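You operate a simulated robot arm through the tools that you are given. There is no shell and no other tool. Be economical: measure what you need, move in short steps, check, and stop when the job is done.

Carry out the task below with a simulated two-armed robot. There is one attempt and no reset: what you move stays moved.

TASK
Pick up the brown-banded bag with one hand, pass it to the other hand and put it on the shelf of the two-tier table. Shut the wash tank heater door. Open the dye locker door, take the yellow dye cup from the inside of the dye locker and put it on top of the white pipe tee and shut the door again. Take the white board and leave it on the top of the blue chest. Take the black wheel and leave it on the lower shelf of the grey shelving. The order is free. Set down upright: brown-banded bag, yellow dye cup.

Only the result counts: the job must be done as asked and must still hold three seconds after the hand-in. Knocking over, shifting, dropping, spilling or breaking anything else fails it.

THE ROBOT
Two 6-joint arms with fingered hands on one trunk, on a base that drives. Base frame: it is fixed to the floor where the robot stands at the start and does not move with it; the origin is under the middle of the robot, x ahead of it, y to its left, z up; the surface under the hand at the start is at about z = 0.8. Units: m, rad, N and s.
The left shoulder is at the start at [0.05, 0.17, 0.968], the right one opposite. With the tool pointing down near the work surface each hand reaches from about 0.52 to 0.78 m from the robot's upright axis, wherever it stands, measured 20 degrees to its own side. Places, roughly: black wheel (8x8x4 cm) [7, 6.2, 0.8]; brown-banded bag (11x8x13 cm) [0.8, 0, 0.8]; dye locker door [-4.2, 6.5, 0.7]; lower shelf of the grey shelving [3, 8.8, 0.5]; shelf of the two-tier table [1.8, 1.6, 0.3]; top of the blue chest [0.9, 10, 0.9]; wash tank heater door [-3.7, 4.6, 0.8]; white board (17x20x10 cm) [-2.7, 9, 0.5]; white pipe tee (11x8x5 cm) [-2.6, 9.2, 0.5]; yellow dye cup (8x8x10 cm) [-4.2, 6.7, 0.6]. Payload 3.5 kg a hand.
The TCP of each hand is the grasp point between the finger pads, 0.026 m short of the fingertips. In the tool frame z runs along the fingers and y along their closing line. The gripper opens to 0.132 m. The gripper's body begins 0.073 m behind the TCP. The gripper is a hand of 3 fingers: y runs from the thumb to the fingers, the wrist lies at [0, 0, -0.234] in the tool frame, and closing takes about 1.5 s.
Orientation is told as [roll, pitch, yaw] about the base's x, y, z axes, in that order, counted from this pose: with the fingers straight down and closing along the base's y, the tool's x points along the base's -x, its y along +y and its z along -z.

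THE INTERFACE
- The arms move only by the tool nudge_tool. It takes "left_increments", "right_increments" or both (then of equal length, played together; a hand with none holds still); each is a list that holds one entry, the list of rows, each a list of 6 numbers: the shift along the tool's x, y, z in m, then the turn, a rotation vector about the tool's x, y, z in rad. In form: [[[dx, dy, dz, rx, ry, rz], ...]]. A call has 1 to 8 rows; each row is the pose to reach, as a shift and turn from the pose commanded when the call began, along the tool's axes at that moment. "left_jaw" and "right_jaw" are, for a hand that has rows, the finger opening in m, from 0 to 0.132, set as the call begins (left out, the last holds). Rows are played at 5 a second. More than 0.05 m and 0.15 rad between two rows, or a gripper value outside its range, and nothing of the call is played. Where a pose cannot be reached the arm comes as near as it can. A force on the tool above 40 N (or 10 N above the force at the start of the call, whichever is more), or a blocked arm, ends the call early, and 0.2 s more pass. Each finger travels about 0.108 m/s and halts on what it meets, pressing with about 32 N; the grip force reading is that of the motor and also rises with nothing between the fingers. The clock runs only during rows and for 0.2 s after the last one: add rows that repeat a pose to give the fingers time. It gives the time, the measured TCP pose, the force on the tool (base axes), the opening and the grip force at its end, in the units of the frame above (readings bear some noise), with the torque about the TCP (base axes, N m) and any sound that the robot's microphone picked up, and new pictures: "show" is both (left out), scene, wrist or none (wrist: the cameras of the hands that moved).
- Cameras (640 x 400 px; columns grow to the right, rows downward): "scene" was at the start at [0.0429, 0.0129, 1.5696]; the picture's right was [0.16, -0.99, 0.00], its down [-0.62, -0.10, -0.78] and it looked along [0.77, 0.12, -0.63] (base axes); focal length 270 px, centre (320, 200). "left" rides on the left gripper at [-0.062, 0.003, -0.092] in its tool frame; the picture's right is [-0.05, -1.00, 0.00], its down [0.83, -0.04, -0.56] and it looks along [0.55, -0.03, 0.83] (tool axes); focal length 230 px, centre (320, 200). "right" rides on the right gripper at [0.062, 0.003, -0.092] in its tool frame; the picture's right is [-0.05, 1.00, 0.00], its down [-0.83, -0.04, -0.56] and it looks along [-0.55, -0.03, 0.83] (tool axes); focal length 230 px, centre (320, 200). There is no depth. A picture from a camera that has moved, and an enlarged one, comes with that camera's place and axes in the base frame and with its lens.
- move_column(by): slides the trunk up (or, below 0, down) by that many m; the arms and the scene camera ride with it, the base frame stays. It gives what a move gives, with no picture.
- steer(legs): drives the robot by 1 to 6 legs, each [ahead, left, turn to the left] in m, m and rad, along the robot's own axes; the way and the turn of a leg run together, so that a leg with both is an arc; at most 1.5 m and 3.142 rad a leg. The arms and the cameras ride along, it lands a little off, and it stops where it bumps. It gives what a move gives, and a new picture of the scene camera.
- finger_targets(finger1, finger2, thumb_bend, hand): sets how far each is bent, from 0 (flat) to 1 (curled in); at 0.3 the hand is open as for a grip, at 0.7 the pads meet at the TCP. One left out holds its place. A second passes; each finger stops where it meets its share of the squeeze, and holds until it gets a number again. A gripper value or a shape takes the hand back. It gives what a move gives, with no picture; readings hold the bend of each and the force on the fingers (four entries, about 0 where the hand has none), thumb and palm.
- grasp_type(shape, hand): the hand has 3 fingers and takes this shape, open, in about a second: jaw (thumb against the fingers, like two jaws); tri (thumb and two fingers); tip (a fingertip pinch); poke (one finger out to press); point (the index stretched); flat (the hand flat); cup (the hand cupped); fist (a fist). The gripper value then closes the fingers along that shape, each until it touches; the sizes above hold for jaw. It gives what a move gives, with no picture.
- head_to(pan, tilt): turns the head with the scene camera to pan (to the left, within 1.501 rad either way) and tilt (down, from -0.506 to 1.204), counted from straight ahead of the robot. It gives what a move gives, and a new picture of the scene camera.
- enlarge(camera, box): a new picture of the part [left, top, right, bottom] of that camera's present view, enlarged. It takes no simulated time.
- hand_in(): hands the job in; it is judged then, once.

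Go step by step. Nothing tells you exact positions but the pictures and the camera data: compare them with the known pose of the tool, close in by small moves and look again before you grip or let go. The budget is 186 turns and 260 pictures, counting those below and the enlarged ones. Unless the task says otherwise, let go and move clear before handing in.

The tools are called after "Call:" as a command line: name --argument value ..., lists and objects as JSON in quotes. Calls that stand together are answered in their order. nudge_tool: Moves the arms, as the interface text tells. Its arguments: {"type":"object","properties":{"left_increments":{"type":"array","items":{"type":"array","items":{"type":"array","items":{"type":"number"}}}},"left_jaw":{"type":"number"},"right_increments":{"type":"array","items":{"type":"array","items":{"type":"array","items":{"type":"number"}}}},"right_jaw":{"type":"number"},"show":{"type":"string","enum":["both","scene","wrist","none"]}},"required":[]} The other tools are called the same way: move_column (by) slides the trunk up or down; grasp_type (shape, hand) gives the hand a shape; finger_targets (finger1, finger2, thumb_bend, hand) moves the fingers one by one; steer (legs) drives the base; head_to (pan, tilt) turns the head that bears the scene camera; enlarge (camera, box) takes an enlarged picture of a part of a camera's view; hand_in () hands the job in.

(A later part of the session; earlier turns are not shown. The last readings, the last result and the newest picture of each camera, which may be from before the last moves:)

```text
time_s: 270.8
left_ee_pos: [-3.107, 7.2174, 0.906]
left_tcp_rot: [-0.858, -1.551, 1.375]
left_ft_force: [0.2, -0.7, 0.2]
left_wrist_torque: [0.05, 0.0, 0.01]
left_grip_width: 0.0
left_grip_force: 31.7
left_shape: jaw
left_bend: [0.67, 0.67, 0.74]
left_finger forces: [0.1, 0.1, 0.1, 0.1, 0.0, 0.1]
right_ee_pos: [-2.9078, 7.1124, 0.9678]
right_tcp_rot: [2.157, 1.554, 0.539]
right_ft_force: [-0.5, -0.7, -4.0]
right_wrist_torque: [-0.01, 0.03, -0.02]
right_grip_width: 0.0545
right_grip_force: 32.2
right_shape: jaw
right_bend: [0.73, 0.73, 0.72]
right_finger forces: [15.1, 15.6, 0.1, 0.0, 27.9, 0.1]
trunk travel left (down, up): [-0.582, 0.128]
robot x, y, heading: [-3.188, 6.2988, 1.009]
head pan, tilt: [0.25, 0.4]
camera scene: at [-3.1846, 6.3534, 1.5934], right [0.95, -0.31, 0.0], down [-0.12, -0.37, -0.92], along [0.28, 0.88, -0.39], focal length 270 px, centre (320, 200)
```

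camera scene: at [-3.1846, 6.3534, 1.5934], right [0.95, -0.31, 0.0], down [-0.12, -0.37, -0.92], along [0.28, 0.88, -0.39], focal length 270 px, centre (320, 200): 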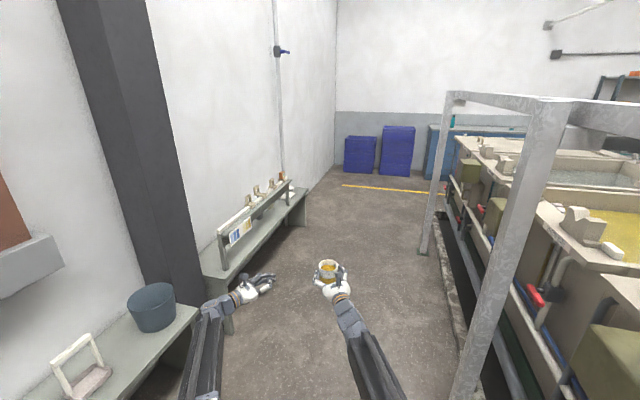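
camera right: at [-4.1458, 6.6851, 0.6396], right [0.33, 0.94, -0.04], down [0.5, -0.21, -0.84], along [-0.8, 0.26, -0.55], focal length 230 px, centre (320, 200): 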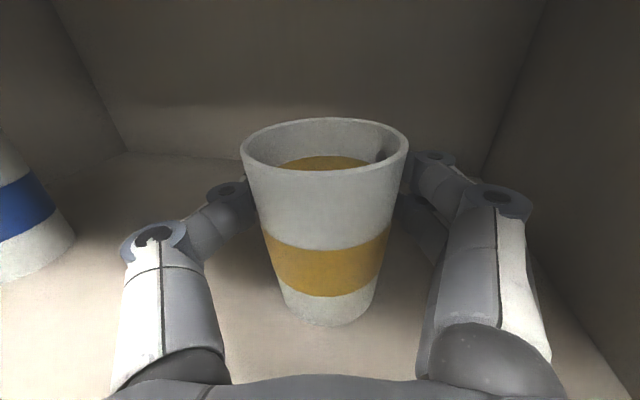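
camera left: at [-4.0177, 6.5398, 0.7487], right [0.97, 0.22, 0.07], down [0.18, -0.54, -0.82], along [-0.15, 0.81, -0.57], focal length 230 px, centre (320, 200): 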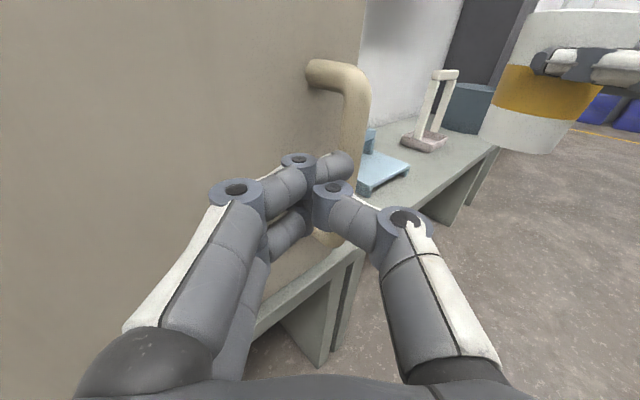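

Good. I drive north along the corridor.

Call:
steer --legs '[[0, 0.12, 0], [1.2, 0, 0], [0.8, 0, 0]]'

Call:
head_to --pan 0.7 --tilt 0.6

```text
time_s: 281.6
left_ee_pos: [-2.1265, 8.9858, 0.9056]
left_tcp_rot: [-0.856, -1.549, 1.373]
left_ft_force: [0.1, 1.0, 0.1]
left_wrist_torque: [0.01, 0.02, 0.0]
left_grip_width: 0.0001
left_grip_force: 31.8
left_shape: jaw
left_bend: [0.67, 0.67, 0.74]
left_finger forces: [0.1, 0.0, 0.0, 0.1, 0.0, 0.0]
right_ee_pos: [-1.9284, 8.8782, 0.9675]
right_tcp_rot: [2.139, 1.555, 0.521]
right_ft_force: [-0.3, -0.6, -3.8]
right_wrist_torque: [0.01, 0.02, 0.01]
right_grip_width: 0.0542
right_grip_force: 31.8
right_shape: jaw
right_bend: [0.73, 0.73, 0.72]
right_finger forces: [15.1, 15.8, 0.1, 0.0, 28.0, 0.0]
trunk travel left (down, up): [-0.582, 0.128]
robot x, y, heading: [-2.2077, 8.0684, 1.008]
head pan, tilt: [0.25, 0.4]
camera scene: at [-2.205, 8.1208, 1.5933], right [0.95, -0.31, 0.0], down [-0.12, -0.37, -0.92], along [0.28, 0.88, -0.39], focal length 270 px, centre (320, 200)
```

scene: 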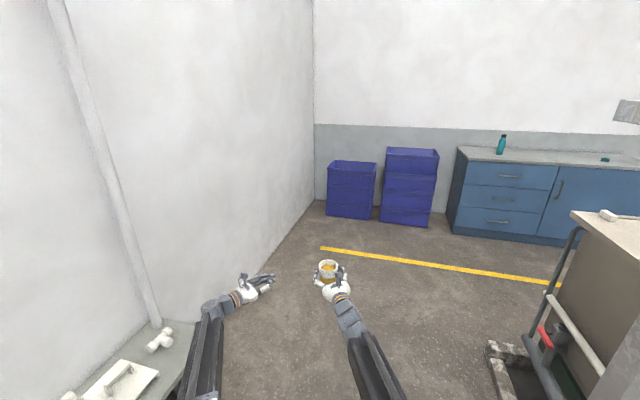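

```text
time_s: 282.5
left_ee_pos: [-2.1283, 8.9853, 0.9062]
left_tcp_rot: [-0.857, -1.549, 1.373]
left_ft_force: [-0.4, -0.2, 0.3]
left_wrist_torque: [0.03, 0.01, 0.0]
left_grip_width: 0.0
left_grip_force: 32.0
left_shape: jaw
left_bend: [0.67, 0.67, 0.74]
left_finger forces: [0.1, 0.0, 0.1, 0.0, 0.0, 0.0]
right_ee_pos: [-1.9276, 8.8786, 0.9684]
right_tcp_rot: [2.131, 1.554, 0.516]
right_ft_force: [0.6, 0.4, -3.4]
right_wrist_torque: [-0.02, 0.03, -0.01]
right_grip_width: 0.0544
right_grip_force: 31.9
right_shape: jaw
right_bend: [0.73, 0.73, 0.72]
right_finger forces: [15.2, 15.7, 0.0, 0.1, 28.0, 0.0]
trunk travel left (down, up): [-0.582, 0.128]
robot x, y, heading: [-2.209, 8.0688, 1.003]
head pan, tilt: [0.7, 0.6]
camera scene: at [-2.2456, 8.1201, 1.5752], right [0.99, 0.14, 0.0], down [0.08, -0.56, -0.83], along [-0.11, 0.82, -0.56], focal length 270 px, centre (320, 200)
```

scene: 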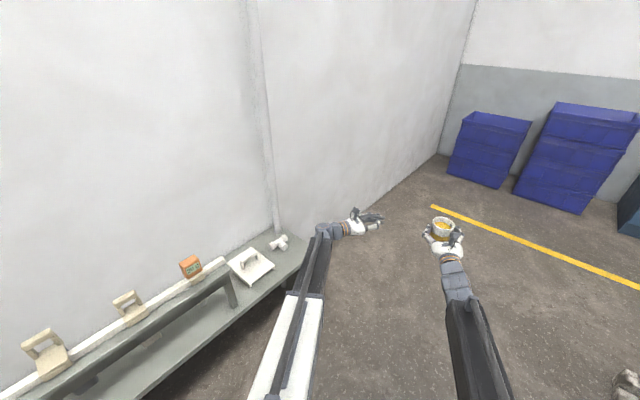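

The white tee and the white board with its handle are at the end of the wall bench. I zoom in.

Call:
enlarge --camera "scene" --box '[200, 200, 328, 300]'

```text
4.00 times, centred on (264, 250) of scene
camera zoom: at [-2.2456, 8.1201, 1.5752], right [0.99, 0.14, 0.0], down [0.08, -0.56, -0.83], along [-0.11, 0.82, -0.56], focal length 1080 px, centre (544, 0)
```

zoom: 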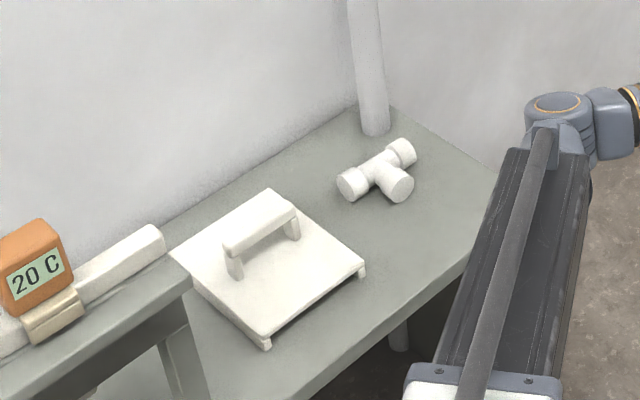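

The tee lies flat with its run along the bench (centre n≈-7.177, e≈6.312, top z≈0.55) and its branch towards me. I first lift and tuck the left hand, then drive up and turn so that the right hand points at the tee.

Call:
nudge_tool --left_increments '[[[-0.0375, -0.012, -0.028, 0, 0, 0], [-0.075, -0.024, -0.056, 0, 0, 0], [-0.1125, -0.036, -0.084, 0, 0, 0], [-0.15, -0.049, -0.112, 0, 0, 0], [-0.1875, -0.061, -0.14, 0, 0, 0], [-0.225, -0.073, -0.168, 0, 0, 0], [-0.2625, -0.085, -0.196, 0, 0, 0], [-0.3, -0.098, -0.225, 0, 0, 0]]]' --show "none"

Call:
steer --legs '[[0.44, 0, 0], [0, 0, 1.02]]'

```text
time_s: 284.3
left_ee_pos: [-2.2732, 8.7942, 1.2117]
left_tcp_rot: [-0.859, -1.549, 1.373]
left_ft_force: [0.2, -0.3, 0.6]
left_wrist_torque: [0.03, 0.01, -0.02]
left_grip_width: 0.0
left_grip_force: 32.2
left_shape: jaw
left_bend: [0.67, 0.67, 0.74]
left_finger forces: [0.0, 0.0, 0.1, 0.0, 0.1, 0.0]
right_ee_pos: [-1.9274, 8.8778, 0.9677]
right_tcp_rot: [2.149, 1.553, 0.531]
right_ft_force: [-1.1, 0.3, -3.2]
right_wrist_torque: [-0.01, 0.01, 0.0]
right_grip_width: 0.0546
right_grip_force: 32.1
right_shape: jaw
right_bend: [0.73, 0.73, 0.72]
right_finger forces: [15.1, 15.7, 0.0, 0.1, 27.8, 0.0]
trunk travel left (down, up): [-0.582, 0.128]
robot x, y, heading: [-2.2105, 8.0686, 1.011]
head pan, tilt: [0.7, 0.6]
```

```text
time_s: 289.6
left_ee_pos: [-2.6292, 8.7652, 1.211]
left_tcp_rot: [-0.858, -1.551, 2.399]
left_ft_force: [0.5, 0.0, 0.8]
left_wrist_torque: [0.02, 0.02, -0.03]
left_grip_width: 0.0
left_grip_force: 32.0
left_shape: jaw
left_bend: [0.67, 0.67, 0.74]
left_finger forces: [0.0, 0.0, 0.1, 0.0, 0.1, 0.0]
right_ee_pos: [-2.5193, 9.1032, 0.9672]
right_tcp_rot: [2.135, 1.555, 1.539]
right_ft_force: [-0.1, -0.3, -3.4]
right_wrist_torque: [0.0, -0.01, 0.0]
right_grip_width: 0.0544
right_grip_force: 32.0
right_shape: jaw
right_bend: [0.73, 0.73, 0.72]
right_finger forces: [15.0, 15.5, 0.0, 0.0, 27.8, 0.1]
trunk travel left (down, up): [-0.582, 0.128]
robot x, y, heading: [-1.9744, 8.4391, 2.034]
head pan, tilt: [0.7, 0.6]
camera scene: at [-2.0401, 8.4392, 1.5751], right [0.4, 0.92, 0.0], down [0.52, -0.23, -0.82], along [-0.76, 0.33, -0.57], focal length 270 px, centre (320, 200)
```

scene: 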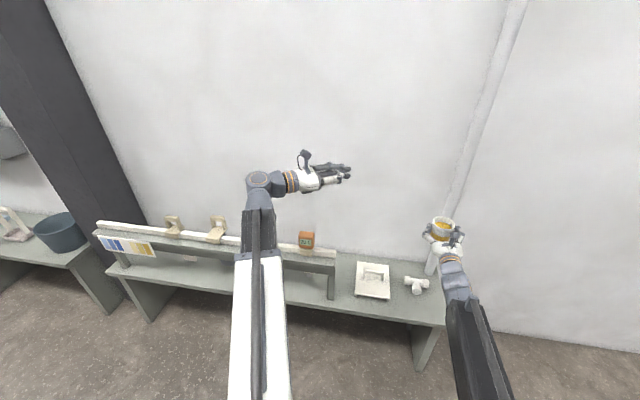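

The hand is about 13 cm short of the tee. I re-measure the tee from this side.

Call:
enlarge --camera "scene" --box '[340, 210, 480, 310]'

Call:
enlarge --camera "right" --box '[0, 0, 640, 400]'

```text
4.00 times, centred on (410, 260) of scene
camera zoom: at [-2.0401, 8.4392, 1.5751], right [0.4, 0.92, 0.0], down [0.52, -0.23, -0.82], along [-0.76, 0.33, -0.57], focal length 1080 px, centre (-40, -40)
```

zoom: 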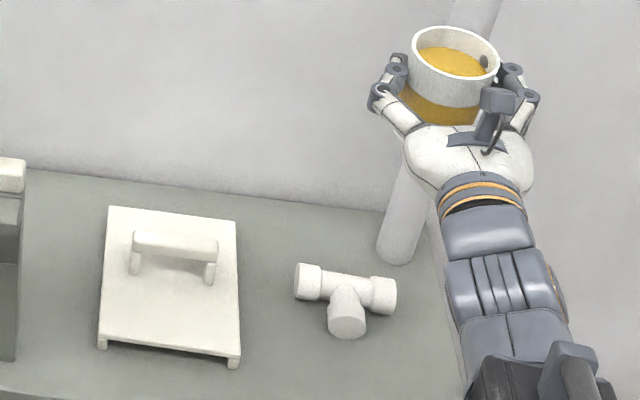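

```text
1.00 times, centred on (320, 200) of right (not enlarged: the box is as wide or as high as the picture)
camera zoom: at [-2.442, 9.0534, 1.0288], right [0.56, 0.83, -0.04], down [0.44, -0.33, -0.84], along [-0.7, 0.45, -0.55], focal length 230 px, centre (320, 200)
```

zoom: 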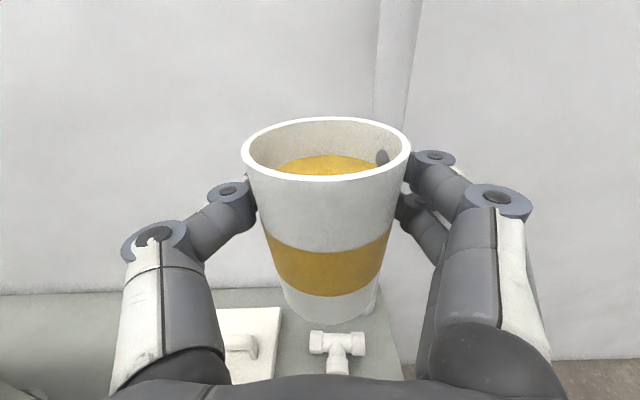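

The tee run centre is at (n -7.17, e 6.308) and the hand points exactly west with the cup's axis at the TCP. I lower the trunk so that the cup's base is 5 cm above the tee, then slide over it.

Call:
move_column --by -0.3

Call:
steer --legs '[[0.108, 0.047, 0]]'

Call:
enlarge --camera "scene" --box '[340, 210, 480, 310]'

Call:
enlarge --camera "right" --box '[0, 0, 640, 400]'

```text
time_s: 292.6
left_ee_pos: [-2.6302, 8.7644, 0.9113]
left_tcp_rot: [-0.853, -1.549, 2.393]
left_ft_force: [-0.6, -0.9, 0.6]
left_wrist_torque: [0.02, -0.01, -0.02]
left_grip_width: 0.0001
left_grip_force: 31.7
left_shape: jaw
left_bend: [0.67, 0.67, 0.74]
left_finger forces: [0.0, 0.0, 0.0, 0.0, 0.1, 0.1]
right_ee_pos: [-2.521, 9.1048, 0.6684]
right_tcp_rot: [2.13, 1.556, 1.535]
right_ft_force: [0.4, -0.1, -3.7]
right_wrist_torque: [-0.05, 0.01, 0.0]
right_grip_width: 0.0546
right_grip_force: 32.4
right_shape: jaw
right_bend: [0.73, 0.73, 0.72]
right_finger forces: [15.1, 15.5, 0.1, 0.0, 27.6, 0.0]
trunk travel left (down, up): [-0.282, 0.428]
robot x, y, heading: [-1.9725, 8.4362, 2.025]
head pan, tilt: [0.7, 0.6]
```

```text
time_s: 293.8
left_ee_pos: [-2.7194, 8.84, 0.9097]
left_tcp_rot: [-0.856, -1.551, 2.394]
left_ft_force: [0.7, -0.2, 0.9]
left_wrist_torque: [-0.05, 0.0, 0.02]
left_grip_width: 0.0001
left_grip_force: 32.6
left_shape: jaw
left_bend: [0.67, 0.67, 0.74]
left_finger forces: [0.0, 0.0, 0.0, 0.0, 0.0, 0.1]
right_ee_pos: [-2.6107, 9.1795, 0.6682]
right_tcp_rot: [2.133, 1.556, 1.539]
right_ft_force: [-0.6, -0.2, -4.4]
right_wrist_torque: [-0.03, -0.02, -0.02]
right_grip_width: 0.0546
right_grip_force: 31.9
right_shape: jaw
right_bend: [0.73, 0.73, 0.72]
right_finger forces: [15.1, 15.5, 0.0, 0.0, 27.7, 0.1]
trunk travel left (down, up): [-0.282, 0.428]
robot x, y, heading: [-2.0633, 8.5163, 2.033]
head pan, tilt: [0.7, 0.6]
camera scene: at [-2.1303, 8.5148, 1.2751], right [0.4, 0.92, 0.0], down [0.52, -0.23, -0.82], along [-0.76, 0.33, -0.57], focal length 270 px, centre (320, 200)
```

scene: 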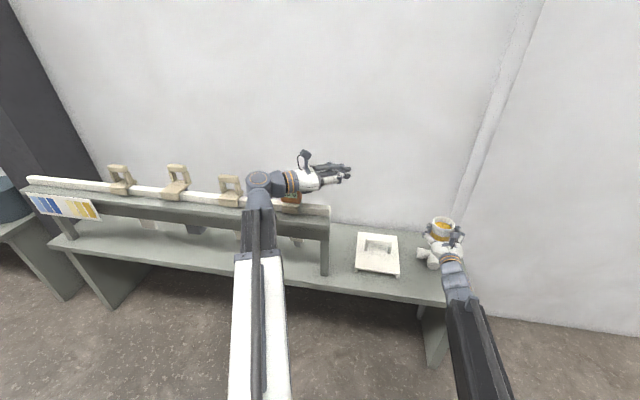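

```text
4.00 times, centred on (410, 260) of scene
camera zoom: at [-2.1303, 8.5148, 1.2751], right [0.4, 0.92, 0.0], down [0.52, -0.23, -0.82], along [-0.76, 0.33, -0.57], focal length 1080 px, centre (-40, -40)
```

zoom: 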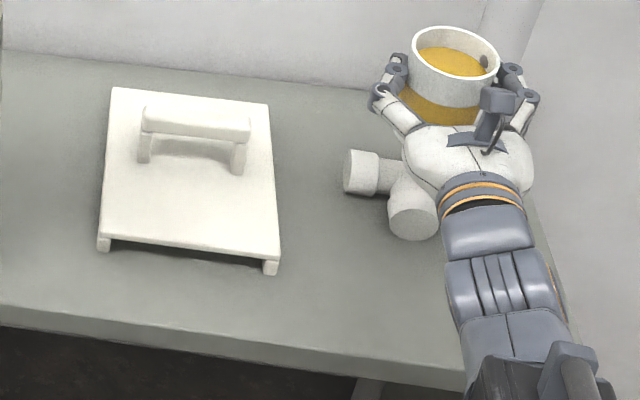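

```text
1.00 times, centred on (320, 200) of right (not enlarged: the box is as wide or as high as the picture)
camera zoom: at [-2.5325, 9.1289, 0.7288], right [0.56, 0.83, -0.04], down [0.44, -0.33, -0.84], along [-0.7, 0.45, -0.55], focal length 230 px, centre (320, 200)
```

zoom: 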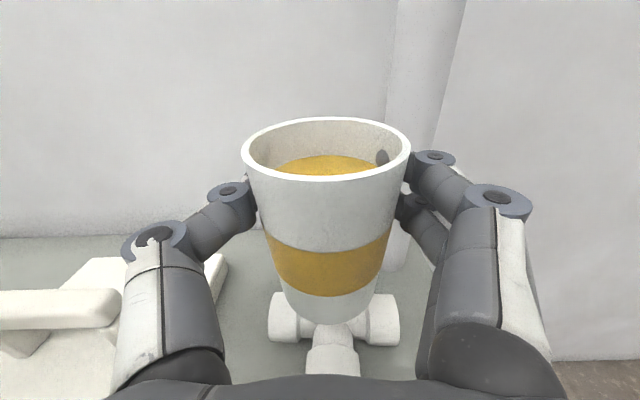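

The cup sits centred over the tee's junction. I nudge 7 mm further and lower in small steps, watching the force.

Call:
steer --legs '[[0.008, 0.001, 0]]'

Call:
move_column --by -0.044

Call:
enlarge --camera "right" --box '[220, 250, 460, 400]'

```text
time_s: 294.6
left_ee_pos: [-2.725, 8.8475, 0.9107]
left_tcp_rot: [-0.853, -1.55, 2.394]
left_ft_force: [-0.1, -0.5, 0.1]
left_wrist_torque: [0.03, -0.01, 0.01]
left_grip_width: 0.0
left_grip_force: 32.3
left_shape: jaw
left_bend: [0.67, 0.67, 0.74]
left_finger forces: [0.0, 0.0, 0.0, 0.0, 0.0, 0.0]
right_ee_pos: [-2.6144, 9.1862, 0.6678]
right_tcp_rot: [2.112, 1.556, 1.518]
right_ft_force: [0.3, -0.6, -2.0]
right_wrist_torque: [-0.01, -0.02, 0.01]
right_grip_width: 0.0544
right_grip_force: 32.2
right_shape: jaw
right_bend: [0.73, 0.73, 0.72]
right_finger forces: [15.0, 15.5, 0.0, 0.1, 27.7, 0.0]
trunk travel left (down, up): [-0.282, 0.428]
robot x, y, heading: [-2.0696, 8.5209, 2.03]
head pan, tilt: [0.7, 0.6]
camera scene: at [-2.1348, 8.5215, 1.2751], right [0.4, 0.92, 0.0], down [0.52, -0.23, -0.82], along [-0.76, 0.33, -0.57], focal length 270 px, centre (320, 200)
```

scene: 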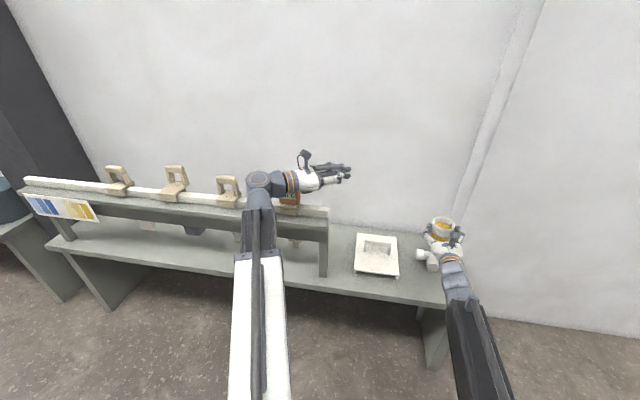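

```text
time_s: 295.4
left_ee_pos: [-2.724, 8.8466, 0.867]
left_tcp_rot: [-0.85, -1.549, 2.389]
left_ft_force: [0.8, 0.7, 0.4]
left_wrist_torque: [-0.02, 0.03, 0.03]
left_grip_width: 0.0001
left_grip_force: 32.3
left_shape: jaw
left_bend: [0.67, 0.67, 0.74]
left_finger forces: [0.0, 0.0, 0.0, 0.0, 0.0, 0.4]
right_ee_pos: [-2.6152, 9.1858, 0.6236]
right_tcp_rot: [2.103, 1.554, 1.512]
right_ft_force: [-0.4, -0.4, -2.5]
right_wrist_torque: [-0.05, -0.02, -0.02]
right_grip_width: 0.0543
right_grip_force: 32.1
right_shape: jaw
right_bend: [0.73, 0.73, 0.72]
right_finger forces: [15.0, 15.5, 0.0, 0.1, 27.8, 0.1]
trunk travel left (down, up): [-0.238, 0.472]
robot x, y, heading: [-2.0706, 8.5206, 2.034]
head pan, tilt: [0.7, 0.6]
```

```text
2.67 times, centred on (340, 325) of right
camera zoom: at [-2.5369, 9.1358, 0.6845], right [0.56, 0.83, -0.04], down [0.44, -0.33, -0.84], along [-0.7, 0.45, -0.55], focal length 614 px, centre (267, -133)
```

zoom: 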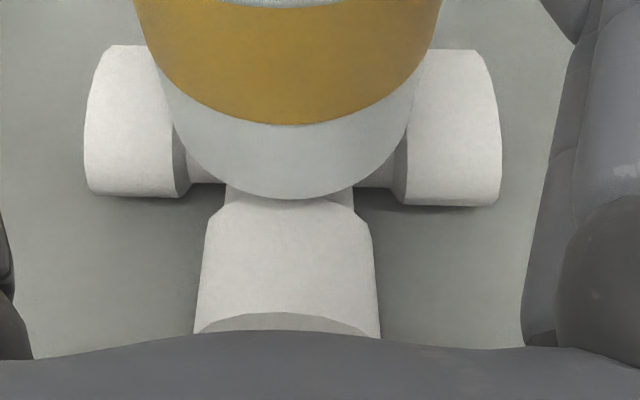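

The cup's base hovers over the junction, between the run collars. I lower the last centimetre.

Call:
move_column --by -0.007

Call:
move_column --by -0.003

Call:
enlarge --camera "right" --box '[220, 250, 460, 400]'

```text
time_s: 296.0
left_ee_pos: [-2.7242, 8.8475, 0.8594]
left_tcp_rot: [-0.853, -1.549, 2.391]
left_ft_force: [0.4, 0.4, -0.2]
left_wrist_torque: [0.02, 0.0, 0.03]
left_grip_width: 0.0
left_grip_force: 32.1
left_shape: jaw
left_bend: [0.67, 0.67, 0.74]
left_finger forces: [0.0, 0.0, 0.0, 0.1, 0.0, 0.2]
right_ee_pos: [-2.6145, 9.1862, 0.6154]
right_tcp_rot: [2.1, 1.555, 1.506]
right_ft_force: [0.4, 0.2, -3.1]
right_wrist_torque: [-0.02, 0.02, -0.03]
right_grip_width: 0.0544
right_grip_force: 32.6
right_shape: jaw
right_bend: [0.73, 0.73, 0.72]
right_finger forces: [15.0, 15.5, 0.0, 0.1, 27.8, 0.0]
trunk travel left (down, up): [-0.231, 0.479]
robot x, y, heading: [-2.0693, 8.5209, 2.033]
head pan, tilt: [0.7, 0.6]
```

```text
time_s: 296.5
left_ee_pos: [-2.7238, 8.8465, 0.8559]
left_tcp_rot: [-0.851, -1.549, 2.391]
left_ft_force: [0.2, 0.4, -0.1]
left_wrist_torque: [0.04, -0.03, 0.0]
left_grip_width: 0.0
left_grip_force: 32.2
left_shape: jaw
left_bend: [0.67, 0.67, 0.74]
left_finger forces: [0.1, 0.1, 0.0, 0.0, 0.0, 0.3]
right_ee_pos: [-2.6144, 9.1861, 0.613]
right_tcp_rot: [2.097, 1.554, 1.503]
right_ft_force: [0.3, 0.4, -3.4]
right_wrist_torque: [-0.02, -0.03, 0.01]
right_grip_width: 0.0544
right_grip_force: 31.9
right_shape: jaw
right_bend: [0.73, 0.73, 0.72]
right_finger forces: [15.0, 15.4, 0.1, 0.0, 27.7, 0.1]
trunk travel left (down, up): [-0.228, 0.482]
robot x, y, heading: [-2.0668, 8.5228, 2.032]
head pan, tilt: [0.7, 0.6]
```

```text
2.67 times, centred on (340, 325) of right
camera zoom: at [-2.537, 9.1357, 0.6744], right [0.56, 0.83, -0.04], down [0.44, -0.33, -0.84], along [-0.7, 0.45, -0.55], focal length 614 px, centre (267, -133)
```

zoom: 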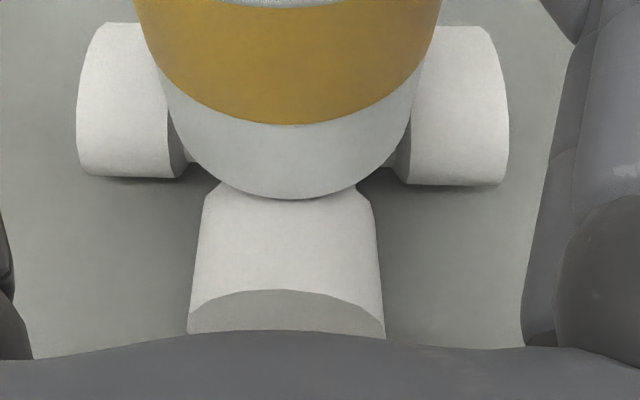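

Not touching yet. I continue in 3 mm steps.

Call:
move_column --by -0.003

Call:
move_column --by -0.003

```text
time_s: 297.0
left_ee_pos: [-2.7242, 8.8475, 0.8537]
left_tcp_rot: [-0.85, -1.548, 2.39]
left_ft_force: [0.7, 0.4, 0.3]
left_wrist_torque: [-0.04, 0.0, 0.01]
left_grip_width: 0.0
left_grip_force: 31.6
left_shape: jaw
left_bend: [0.67, 0.67, 0.74]
left_finger forces: [0.0, 0.1, 0.1, 0.0, 0.0, 0.2]
right_ee_pos: [-2.6152, 9.1853, 0.6103]
right_tcp_rot: [2.096, 1.555, 1.504]
right_ft_force: [0.2, 1.3, -2.7]
right_wrist_torque: [-0.05, -0.02, 0.01]
right_grip_width: 0.0544
right_grip_force: 32.2
right_shape: jaw
right_bend: [0.73, 0.73, 0.72]
right_finger forces: [15.0, 15.5, 0.0, 0.1, 27.8, 0.1]
trunk travel left (down, up): [-0.225, 0.485]
robot x, y, heading: [-2.0692, 8.519, 2.034]
head pan, tilt: [0.7, 0.6]
```

```text
time_s: 297.6
left_ee_pos: [-2.7231, 8.8477, 0.8511]
left_tcp_rot: [-0.855, -1.551, 2.395]
left_ft_force: [-0.4, -0.4, 0.0]
left_wrist_torque: [0.0, 0.03, 0.02]
left_grip_width: 0.0001
left_grip_force: 31.8
left_shape: jaw
left_bend: [0.67, 0.67, 0.74]
left_finger forces: [0.0, 0.0, 0.1, 0.0, 0.1, 0.4]
right_ee_pos: [-2.6161, 9.1865, 0.6088]
right_tcp_rot: [2.202, 1.553, 1.607]
right_ft_force: [-0.7, 0.8, 2.4]
right_wrist_torque: [-0.01, 0.04, 0.02]
right_grip_width: 0.0545
right_grip_force: 32.3
right_shape: jaw
right_bend: [0.73, 0.73, 0.72]
right_finger forces: [15.6, 15.1, 0.0, 0.0, 27.7, 0.0]
trunk travel left (down, up): [-0.222, 0.488]
robot x, y, heading: [-2.0683, 8.5242, 2.031]
head pan, tilt: [0.7, 0.6]
```

Contact: the hand now carries nothing and presses lightly. I open the fingers.

Call:
nudge_tool --right_increments '[[[0, 0, 0, 0, 0, 0], [0, 0, 0, 0, 0, 0], [0, 0, 0, 0, 0, 0], [0, 0, 0, 0, 0, 0], [0, 0, 0, 0, 0, 0], [0, 0, 0, 0, 0, 0]]]' --right_jaw 0.115 --show "wrist"

```text
time_s: 299.0
left_ee_pos: [-2.724, 8.8471, 0.8496]
left_tcp_rot: [-0.854, -1.549, 2.393]
left_ft_force: [-0.4, 0.3, -0.5]
left_wrist_torque: [0.02, -0.02, 0.01]
left_grip_width: 0.0001
left_grip_force: 32.2
left_shape: jaw
left_bend: [0.67, 0.67, 0.74]
left_finger forces: [0.0, 0.1, 0.0, 0.0, 0.0, 0.2]
right_ee_pos: [-2.6156, 9.1873, 0.6085]
right_tcp_rot: [2.118, 1.556, 1.524]
right_ft_force: [-0.1, 0.4, 0.2]
right_wrist_torque: [0.02, -0.02, 0.02]
right_grip_width: 0.1149
right_grip_force: 0.0
right_shape: jaw
right_bend: [0.52, 0.52, 0.48]
right_finger forces: [0.0, 0.1, 0.1, 0.1, 0.1, 0.0]
trunk travel left (down, up): [-0.222, 0.488]
robot x, y, heading: [-2.0722, 8.5243, 2.03]
head pan, tilt: [0.7, 0.6]
camera right: at [-2.5368, 9.1356, 0.6688], right [0.56, 0.83, -0.04], down [0.44, -0.33, -0.84], along [-0.7, 0.45, -0.55], focal length 230 px, centre (320, 200)
```

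right: 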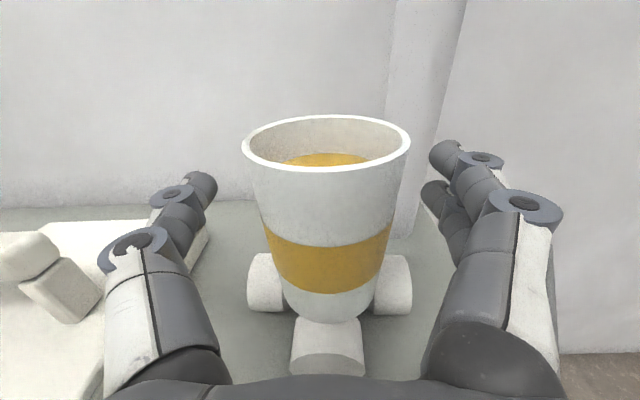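

The cup stands freely on the tee. I back the hand straight out.

Call:
steer --legs '[[-0.172, -0.102, 0]]'

Call:
enlarge --camera "right" --box '[0, 0, 640, 400]'

```text
time_s: 300.6
left_ee_pos: [-2.5564, 8.7382, 0.8519]
left_tcp_rot: [-0.855, -1.55, 2.394]
left_ft_force: [0.0, -0.2, 0.4]
left_wrist_torque: [0.01, -0.02, -0.01]
left_grip_width: 0.0
left_grip_force: 31.5
left_shape: jaw
left_bend: [0.67, 0.67, 0.74]
left_finger forces: [0.1, 0.0, 0.0, 0.0, 0.0, 0.1]
right_ee_pos: [-2.4462, 9.0771, 0.6082]
right_tcp_rot: [2.113, 1.555, 1.52]
right_ft_force: [-0.2, -0.7, 0.2]
right_wrist_torque: [0.02, 0.05, 0.0]
right_grip_width: 0.1149
right_grip_force: 0.0
right_shape: jaw
right_bend: [0.52, 0.52, 0.48]
right_finger forces: [0.0, 0.0, 0.0, 0.0, 0.0, 0.0]
trunk travel left (down, up): [-0.222, 0.488]
robot x, y, heading: [-1.8988, 8.4143, 2.028]
head pan, tilt: [0.7, 0.6]
camera scene: at [-1.9666, 8.4123, 1.2152], right [0.4, 0.92, 0.0], down [0.52, -0.23, -0.82], along [-0.76, 0.33, -0.57], focal length 270 px, centre (320, 200)
```

scene: 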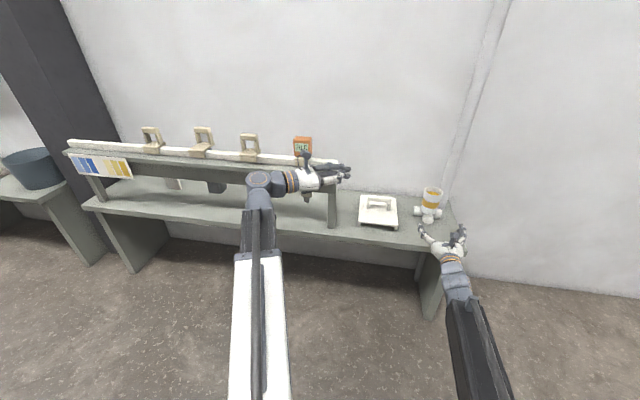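

```text
1.00 times, centred on (320, 200) of right (not enlarged: the box is as wide or as high as the picture)
camera zoom: at [-2.3695, 9.0261, 0.6687], right [0.56, 0.83, -0.04], down [0.44, -0.33, -0.84], along [-0.71, 0.45, -0.55], focal length 230 px, centre (320, 200)
```

zoom: 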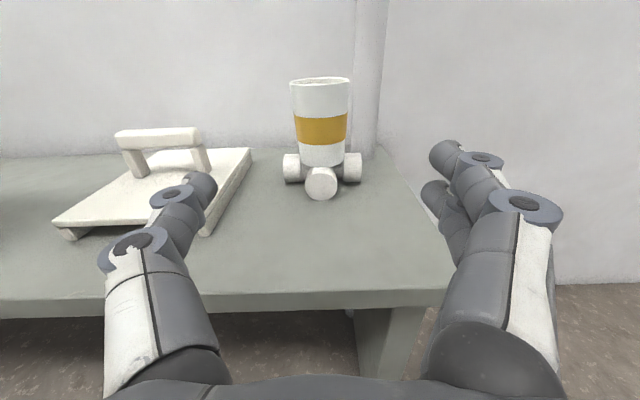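

The cup stands upright on the tee. Next comes the white board, whose bar handle runs along the bench at (n -7.15, e 6.10), top z≈0.60. I raise the trunk and swing the left hand to point down for a top grip.

Call:
move_column --by 0.3

Call:
nudge_tool --left_increments '[[[0, 0, 0, 0, 0.148, 0], [0, 0, 0, 0, 0.296, 0], [0, 0, 0, 0, 0.444, 0], [0, 0, 0, 0, 0.592, 0], [0, 0, 0, 0, 0.74, 0], [0, 0, 0, 0, 0.888, 0], [0, 0, 0, 0, 1.036, 0], [0, 0, 0, 0, 1.184, 0]]]' --left_jaw 0.1 --show "none"

Call:
nudge_tool --left_increments '[[[0, 0, 0, 0, 0.13, 0], [0, 0, 0, 0, 0.26, 0], [0, 0, 0, 0, 0.387, 0], [0, 0, 0, 0, 0.387, 0]]]' --show "scene"

```text
time_s: 303.6
left_ee_pos: [-2.5567, 8.7393, 1.1505]
left_tcp_rot: [-0.853, -1.549, 2.394]
left_ft_force: [-0.9, -0.8, -0.3]
left_wrist_torque: [0.0, 0.06, -0.03]
left_grip_width: 0.0
left_grip_force: 32.1
left_shape: jaw
left_bend: [0.67, 0.67, 0.74]
left_finger forces: [0.0, 0.1, 0.1, 0.0, 0.1, 0.0]
right_ee_pos: [-2.4484, 9.0766, 0.9074]
right_tcp_rot: [2.113, 1.556, 1.518]
right_ft_force: [0.2, -0.1, 0.2]
right_wrist_torque: [0.0, 0.0, -0.02]
right_grip_width: 0.1146
right_grip_force: 0.1
right_shape: jaw
right_bend: [0.52, 0.52, 0.48]
right_finger forces: [0.1, 0.0, 0.0, 0.0, 0.1, 0.0]
trunk travel left (down, up): [-0.522, 0.188]
robot x, y, heading: [-1.9074, 8.4157, 2.032]
head pan, tilt: [0.7, 0.6]
```

```text
time_s: 305.4
left_ee_pos: [-2.558, 8.7358, 1.1513]
left_tcp_rot: [-0.018, -0.37, 1.547]
left_ft_force: [1.2, 0.0, -0.3]
left_wrist_torque: [0.02, 0.0, 0.01]
left_grip_width: 0.0997
left_grip_force: 0.0
left_shape: jaw
left_bend: [0.63, 0.63, 0.6]
left_finger forces: [0.1, 0.0, 0.0, 0.1, 0.0, 0.0]
right_ee_pos: [-2.448, 9.0774, 0.9059]
right_tcp_rot: [2.112, 1.554, 1.518]
right_ft_force: [-0.3, -0.2, 0.3]
right_wrist_torque: [0.03, 0.01, 0.0]
right_grip_width: 0.1147
right_grip_force: 0.0
right_shape: jaw
right_bend: [0.52, 0.52, 0.48]
right_finger forces: [0.0, 0.1, 0.0, 0.0, 0.0, 0.0]
trunk travel left (down, up): [-0.522, 0.188]
robot x, y, heading: [-1.8986, 8.413, 2.033]
head pan, tilt: [0.7, 0.6]
```

```text
time_s: 306.4
left_ee_pos: [-2.5759, 8.7513, 1.1056]
left_tcp_rot: [0.016, -0.007, 1.542]
left_ft_force: [1.0, 0.3, 0.6]
left_wrist_torque: [0.04, 0.01, -0.03]
left_grip_width: 0.0997
left_grip_force: 0.0
left_shape: jaw
left_bend: [0.63, 0.63, 0.6]
left_finger forces: [0.0, 0.0, 0.1, 0.1, 0.0, 0.0]
left hand out of reach, approached as far as the arm can: row 2, 3, 4
right_ee_pos: [-2.4477, 9.0773, 0.9076]
right_tcp_rot: [2.111, 1.556, 1.518]
right_ft_force: [-0.5, 0.6, -0.5]
right_wrist_torque: [0.03, 0.0, 0.04]
right_grip_width: 0.1149
right_grip_force: 0.1
right_shape: jaw
right_bend: [0.52, 0.52, 0.48]
right_finger forces: [0.0, 0.0, 0.1, 0.0, 0.0, 0.1]
trunk travel left (down, up): [-0.522, 0.188]
robot x, y, heading: [-1.9013, 8.4142, 2.028]
head pan, tilt: [0.7, 0.6]
camera scene: at [-1.9667, 8.4124, 1.5152], right [0.4, 0.92, 0.0], down [0.52, -0.23, -0.82], along [-0.76, 0.33, -0.57], focal length 270 px, centre (320, 200)
```

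scene: 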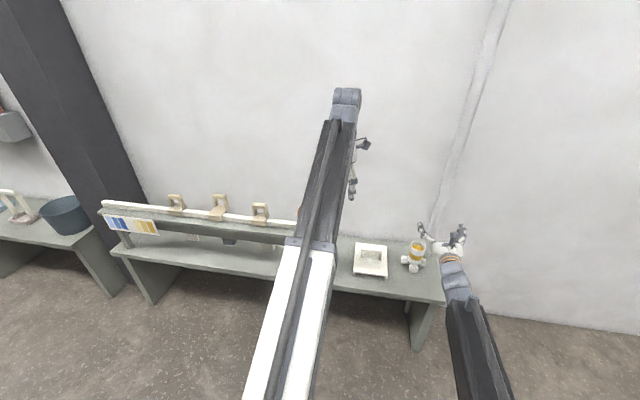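

The left hand points down. I swing the right hand aside, then turn the base so the left fingers will straddle the bar, and move over the board.

Call:
nudge_tool --right_increments '[[[0, 0.043, -0.025, 0, 0, 0], [0, 0.086, -0.05, 0, 0, 0], [0, 0.129, -0.075, 0, 0, 0], [0, 0.172, -0.1, 0, 0, 0], [0, 0.215, -0.125, 0, 0, 0], [0, 0.258, -0.15, 0, 0, 0], [0, 0.3, -0.175, 0, 0, 0]]]' --show "none"

Call:
steer --legs '[[0.07, 0.04, 0], [0, 0, -0.548]]'

```text
time_s: 308.0
left_ee_pos: [-2.5746, 8.7516, 1.1073]
left_tcp_rot: [0.016, -0.006, 1.542]
left_ft_force: [0.2, -0.6, -0.1]
left_wrist_torque: [-0.02, -0.01, -0.04]
left_grip_width: 0.0997
left_grip_force: 0.0
left_shape: jaw
left_bend: [0.63, 0.63, 0.6]
left_finger forces: [0.1, 0.1, 0.0, 0.0, 0.0, 0.0]
right_ee_pos: [-2.1344, 9.2278, 0.9108]
right_tcp_rot: [2.12, 1.553, 1.528]
right_ft_force: [0.7, 0.3, -0.1]
right_wrist_torque: [0.0, 0.03, 0.03]
right_grip_width: 0.1149
right_grip_force: 0.0
right_shape: jaw
right_bend: [0.52, 0.52, 0.48]
right_finger forces: [0.0, 0.1, 0.0, 0.0, 0.0, 0.1]
trunk travel left (down, up): [-0.522, 0.188]
robot x, y, heading: [-1.8998, 8.4139, 2.032]
head pan, tilt: [0.7, 0.6]
```

```text
time_s: 310.5
left_ee_pos: [-2.3693, 9.0966, 1.1073]
left_tcp_rot: [0.017, -0.008, 0.996]
left_ft_force: [0.0, -0.3, 0.4]
left_wrist_torque: [0.01, -0.01, -0.02]
left_grip_width: 0.0997
left_grip_force: 0.0
left_shape: jaw
left_bend: [0.63, 0.63, 0.6]
left_finger forces: [0.0, 0.0, 0.0, 0.0, 0.1, 0.1]
right_ee_pos: [-1.7437, 9.2755, 0.9104]
right_tcp_rot: [2.117, 1.556, 0.981]
right_ft_force: [-0.8, -0.1, 0.2]
right_wrist_torque: [-0.03, 0.02, 0.02]
right_grip_width: 0.1146
right_grip_force: 0.0
right_shape: jaw
right_bend: [0.52, 0.52, 0.48]
right_finger forces: [0.0, 0.0, 0.0, 0.0, 0.1, 0.0]
trunk travel left (down, up): [-0.522, 0.188]
robot x, y, heading: [-1.9641, 8.4598, 1.494]
head pan, tilt: [0.7, 0.6]
camera scene: at [-2.0245, 8.4903, 1.5152], right [0.82, 0.58, 0.0], down [0.33, -0.46, -0.83], along [-0.48, 0.67, -0.56], focal length 270 px, centre (320, 200)
```

scene: 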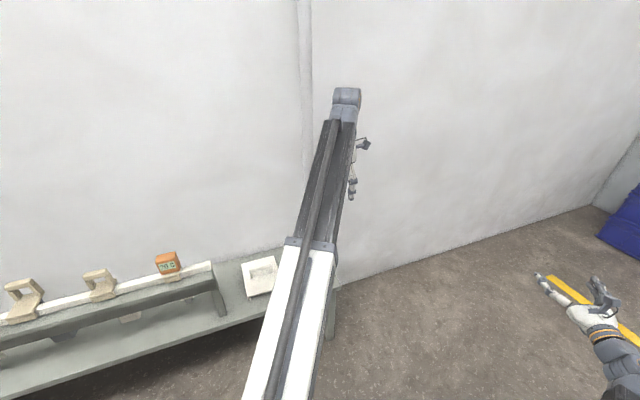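

Aligned: the closing line now lies across the bar. I move over the handle.

Call:
steer --legs '[[-0.113, 0.343, 0]]'

Call:
enlarge --camera "left" --box '[0, 0, 640, 400]'

```text
time_s: 312.9
left_ee_pos: [-2.7241, 9.0081, 1.1059]
left_tcp_rot: [0.015, -0.008, 1.001]
left_ft_force: [-0.3, 0.6, 0.2]
left_wrist_torque: [0.01, -0.02, 0.03]
left_grip_width: 0.0995
left_grip_force: 0.1
left_shape: jaw
left_bend: [0.63, 0.63, 0.6]
left_finger forces: [0.0, 0.0, 0.0, 0.0, 0.1, 0.1]
right_ee_pos: [-2.1009, 9.1927, 0.9105]
right_tcp_rot: [2.116, 1.557, 0.983]
right_ft_force: [-0.1, -0.3, -0.1]
right_wrist_torque: [0.01, 0.01, -0.04]
right_grip_width: 0.1151
right_grip_force: 0.1
right_shape: jaw
right_bend: [0.52, 0.52, 0.48]
right_finger forces: [0.0, 0.0, 0.0, 0.0, 0.1, 0.1]
trunk travel left (down, up): [-0.522, 0.188]
robot x, y, heading: [-2.322, 8.3754, 1.496]
head pan, tilt: [0.7, 0.6]
camera scene: at [-2.3749, 8.4045, 1.5152], right [0.81, 0.58, 0.0], down [0.33, -0.46, -0.82], along [-0.48, 0.67, -0.57], focal length 270 px, centre (320, 200)
```

scene: 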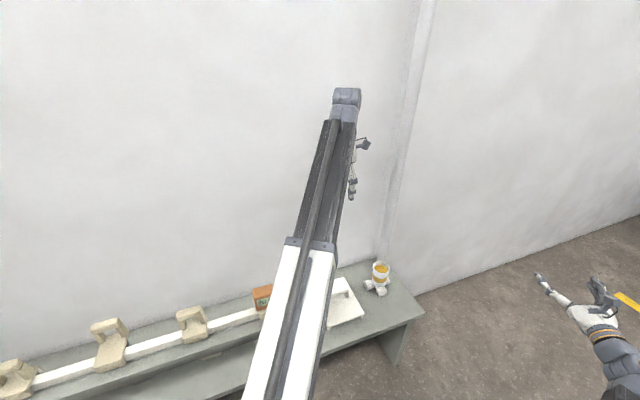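

```text
1.00 times, centred on (320, 200) of left (not enlarged: the box is as wide or as high as the picture)
camera zoom: at [-2.6934, 9.0622, 1.1993], right [0.87, -0.49, -0.02], down [-0.41, -0.73, 0.55], along [-0.28, -0.47, -0.84], focal length 230 px, centre (320, 200)
```

zoom: 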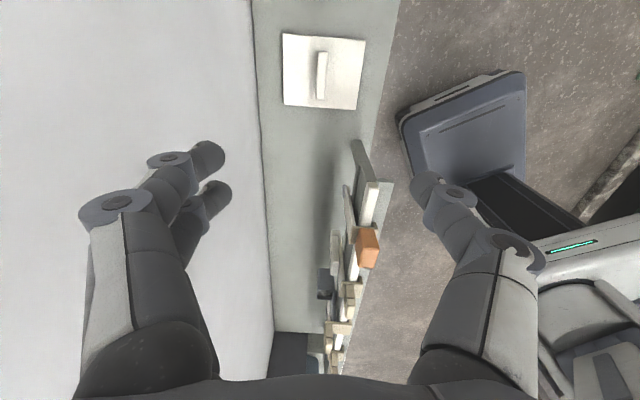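

The bar is centred beneath the hand to about a centimetre. I lower the trunk.

Call:
move_column --by -0.38

Call:
enlarge --camera "left" --box '[0, 0, 640, 400]'

```text
time_s: 316.5
left_ee_pos: [-2.7246, 9.0079, 0.7267]
left_tcp_rot: [0.016, -0.008, 1.002]
left_ft_force: [0.5, 0.3, 0.0]
left_wrist_torque: [0.04, -0.01, -0.01]
left_grip_width: 0.0999
left_grip_force: 0.2
left_shape: jaw
left_bend: [0.63, 0.63, 0.6]
left_finger forces: [0.1, 0.1, 0.1, 0.0, 0.0, 0.0]
right_ee_pos: [-2.1013, 9.1925, 0.5302]
right_tcp_rot: [2.121, 1.555, 0.992]
right_ft_force: [0.3, -0.6, -0.3]
right_wrist_torque: [-0.01, 0.0, -0.01]
right_grip_width: 0.1147
right_grip_force: 0.1
right_shape: jaw
right_bend: [0.52, 0.52, 0.48]
right_finger forces: [0.0, 0.0, 0.0, 0.0, 0.1, 0.0]
trunk travel left (down, up): [-0.142, 0.568]
robot x, y, heading: [-2.3142, 8.3746, 1.493]
head pan, tilt: [0.7, 0.6]
```

```text
1.00 times, centred on (320, 200) of left (not enlarged: the box is as wide or as high as the picture)
camera zoom: at [-2.6932, 9.0622, 0.8194], right [0.87, -0.49, -0.02], down [-0.41, -0.73, 0.55], along [-0.28, -0.47, -0.84], focal length 230 px, centre (320, 200)
```

zoom: 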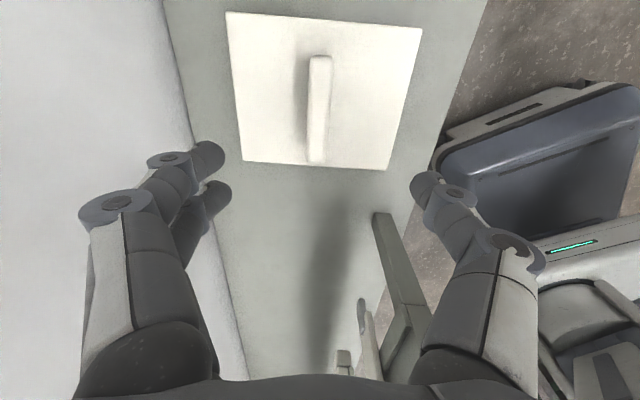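

I centre on the bar (1.5 cm along it) and descend with the arm to handle height.

Call:
nudge_tool --left_increments '[[[-0.015, 0.004, 0.035, 0, 0, 0], [-0.015, 0.004, 0.075, 0, 0, 0], [-0.015, 0.004, 0.115, 0, 0, 0], [-0.015, 0.004, 0.138, 0, 0, 0], [-0.015, 0.004, 0.138, 0, 0, 0]]]' --left_jaw 0.08 --show "wrist"

```text
time_s: 317.7
left_ee_pos: [-2.7216, 9.0258, 0.5893]
left_tcp_rot: [0.016, -0.009, 1.002]
left_ft_force: [0.6, 0.2, -0.2]
left_wrist_torque: [-0.02, 0.0, -0.02]
left_grip_width: 0.0803
left_grip_force: 0.2
left_shape: jaw
left_bend: [0.71, 0.71, 0.71]
left_finger forces: [0.0, 0.0, 0.1, 0.1, 0.0, 0.1]
right_ee_pos: [-2.0998, 9.1932, 0.5301]
right_tcp_rot: [2.122, 1.555, 0.992]
right_ft_force: [0.8, 0.8, 0.1]
right_wrist_torque: [0.02, 0.0, 0.04]
right_grip_width: 0.1147
right_grip_force: 0.0
right_shape: jaw
right_bend: [0.52, 0.52, 0.48]
right_finger forces: [0.0, 0.0, 0.0, 0.0, 0.0, 0.0]
trunk travel left (down, up): [-0.142, 0.568]
robot x, y, heading: [-2.3188, 8.3725, 1.491]
head pan, tilt: [0.7, 0.6]
camera left: at [-2.6896, 9.0792, 0.6822], right [0.87, -0.49, -0.02], down [-0.41, -0.73, 0.55], along [-0.28, -0.47, -0.84], focal length 230 px, centre (320, 200)
```

left: 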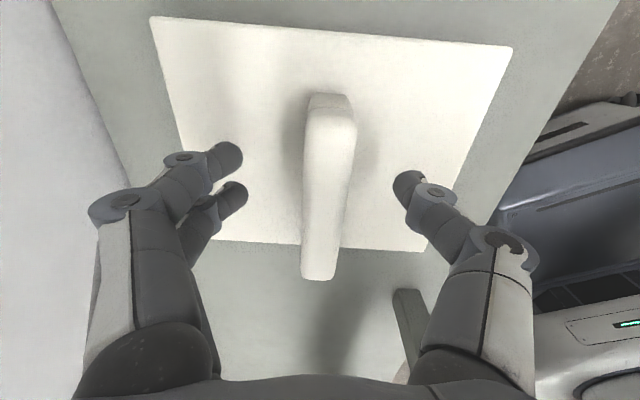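

The bar is between the fingers. I close and lift.

Call:
nudge_tool --left_increments '[[[0, 0, 0.003, 0, 0, 0], [0, 0, 0.003, 0, 0, 0], [0, 0, 0.003, 0, 0, 0], [0, 0, 0.003, 0, 0, 0], [0, 0, 0.003, 0, 0, 0], [0, 0, 0.003, 0, 0, 0]]]' --left_jaw 0.0 --show "wrist"

Call:
move_column --by 0.1

Call:
enlarge --camera "left" --box '[0, 0, 640, 400]'

```text
time_s: 319.1
left_ee_pos: [-2.7211, 9.0251, 0.5855]
left_tcp_rot: [0.016, -0.007, 1.002]
left_ft_force: [0.4, 0.7, -0.5]
left_wrist_torque: [0.01, -0.04, -0.01]
left_grip_width: 0.0156
left_grip_force: 31.6
left_shape: jaw
left_bend: [0.72, 0.72, 0.71]
left_finger forces: [12.5, 12.9, 0.1, 0.0, 27.2, 0.1]
right_ee_pos: [-2.1009, 9.1928, 0.531]
right_tcp_rot: [2.106, 1.555, 0.977]
right_ft_force: [0.0, 0.4, 0.1]
right_wrist_torque: [0.02, 0.0, 0.01]
right_grip_width: 0.115
right_grip_force: 0.1
right_shape: jaw
right_bend: [0.52, 0.52, 0.48]
right_finger forces: [0.0, 0.0, 0.0, 0.0, 0.1, 0.0]
trunk travel left (down, up): [-0.142, 0.568]
robot x, y, heading: [-2.3187, 8.3727, 1.496]
head pan, tilt: [0.7, 0.6]
camera left: at [-2.6896, 9.0794, 0.679], right [0.87, -0.49, -0.01], down [-0.41, -0.73, 0.55], along [-0.28, -0.47, -0.84], focal length 230 px, centre (320, 200)
```

left: 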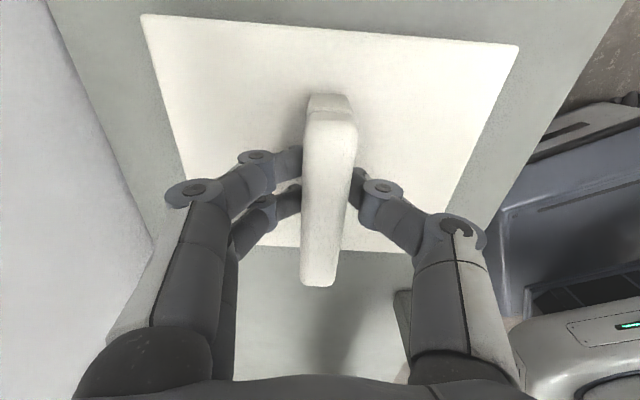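

```text
time_s: 320.4
left_ee_pos: [-2.7197, 9.0246, 0.6862]
left_tcp_rot: [0.016, -0.007, 1.002]
left_ft_force: [-0.4, 0.3, -3.0]
left_wrist_torque: [-0.01, -0.02, 0.01]
left_grip_width: 0.0081
left_grip_force: 31.4
left_shape: jaw
left_bend: [0.74, 0.74, 0.75]
left_finger forces: [0.8, 2.0, 0.0, 0.0, 0.0, 0.0]
right_ee_pos: [-2.0996, 9.1932, 0.6304]
right_tcp_rot: [2.104, 1.555, 0.973]
right_ft_force: [1.4, 0.2, 0.0]
right_wrist_torque: [0.02, 0.0, 0.02]
right_grip_width: 0.1148
right_grip_force: 0.1
right_shape: jaw
right_bend: [0.52, 0.52, 0.48]
right_finger forces: [0.0, 0.1, 0.0, 0.0, 0.0, 0.0]
trunk travel left (down, up): [-0.242, 0.468]
robot x, y, heading: [-2.3169, 8.3715, 1.498]
head pan, tilt: [0.7, 0.6]
```

```text
1.00 times, centred on (320, 200) of left (not enlarged: the box is as wide or as high as the picture)
camera zoom: at [-2.6896, 9.0795, 0.7789], right [0.87, -0.49, -0.01], down [-0.41, -0.73, 0.55], along [-0.28, -0.47, -0.84], focal length 230 px, centre (320, 200)
```

zoom: 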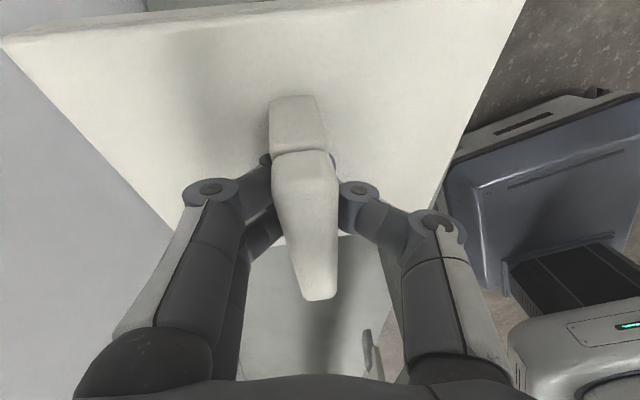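

The board slipped and hangs tilted on the fingers; the grip was too high on the bar and about 1.5 cm north of the balance point. I set it back down on the bench and will regrip lower.

Call:
move_column --by -0.07

Call:
enlarge --camera "left" --box '[0, 0, 640, 400]'

```text
time_s: 321.5
left_ee_pos: [-2.72, 9.0262, 0.6163]
left_tcp_rot: [0.016, -0.006, 1.002]
left_ft_force: [0.8, 0.3, -2.1]
left_wrist_torque: [-0.01, -0.03, 0.0]
left_grip_width: 0.008
left_grip_force: 32.0
left_shape: jaw
left_bend: [0.74, 0.74, 0.75]
left_finger forces: [0.8, 1.9, 0.0, 0.1, 0.1, 0.0]
right_ee_pos: [-2.0992, 9.192, 0.5604]
right_tcp_rot: [2.108, 1.555, 0.976]
right_ft_force: [-0.7, 0.4, 0.1]
right_wrist_torque: [-0.02, -0.02, 0.02]
right_grip_width: 0.1147
right_grip_force: 0.0
right_shape: jaw
right_bend: [0.52, 0.52, 0.48]
right_finger forces: [0.1, 0.0, 0.0, 0.1, 0.0, 0.0]
trunk travel left (down, up): [-0.172, 0.538]
robot x, y, heading: [-2.3191, 8.3729, 1.493]
head pan, tilt: [0.7, 0.6]
```

```text
1.00 times, centred on (320, 200) of left (not enlarged: the box is as wide or as high as the picture)
camera zoom: at [-2.6896, 9.0794, 0.709], right [0.87, -0.49, -0.01], down [-0.41, -0.73, 0.55], along [-0.28, -0.47, -0.84], focal length 230 px, centre (320, 200)
```

zoom: 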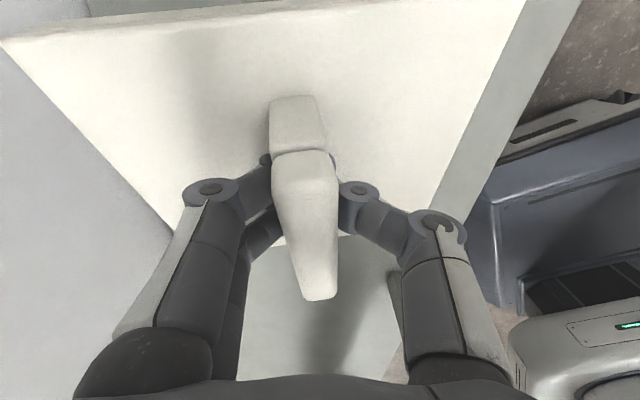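

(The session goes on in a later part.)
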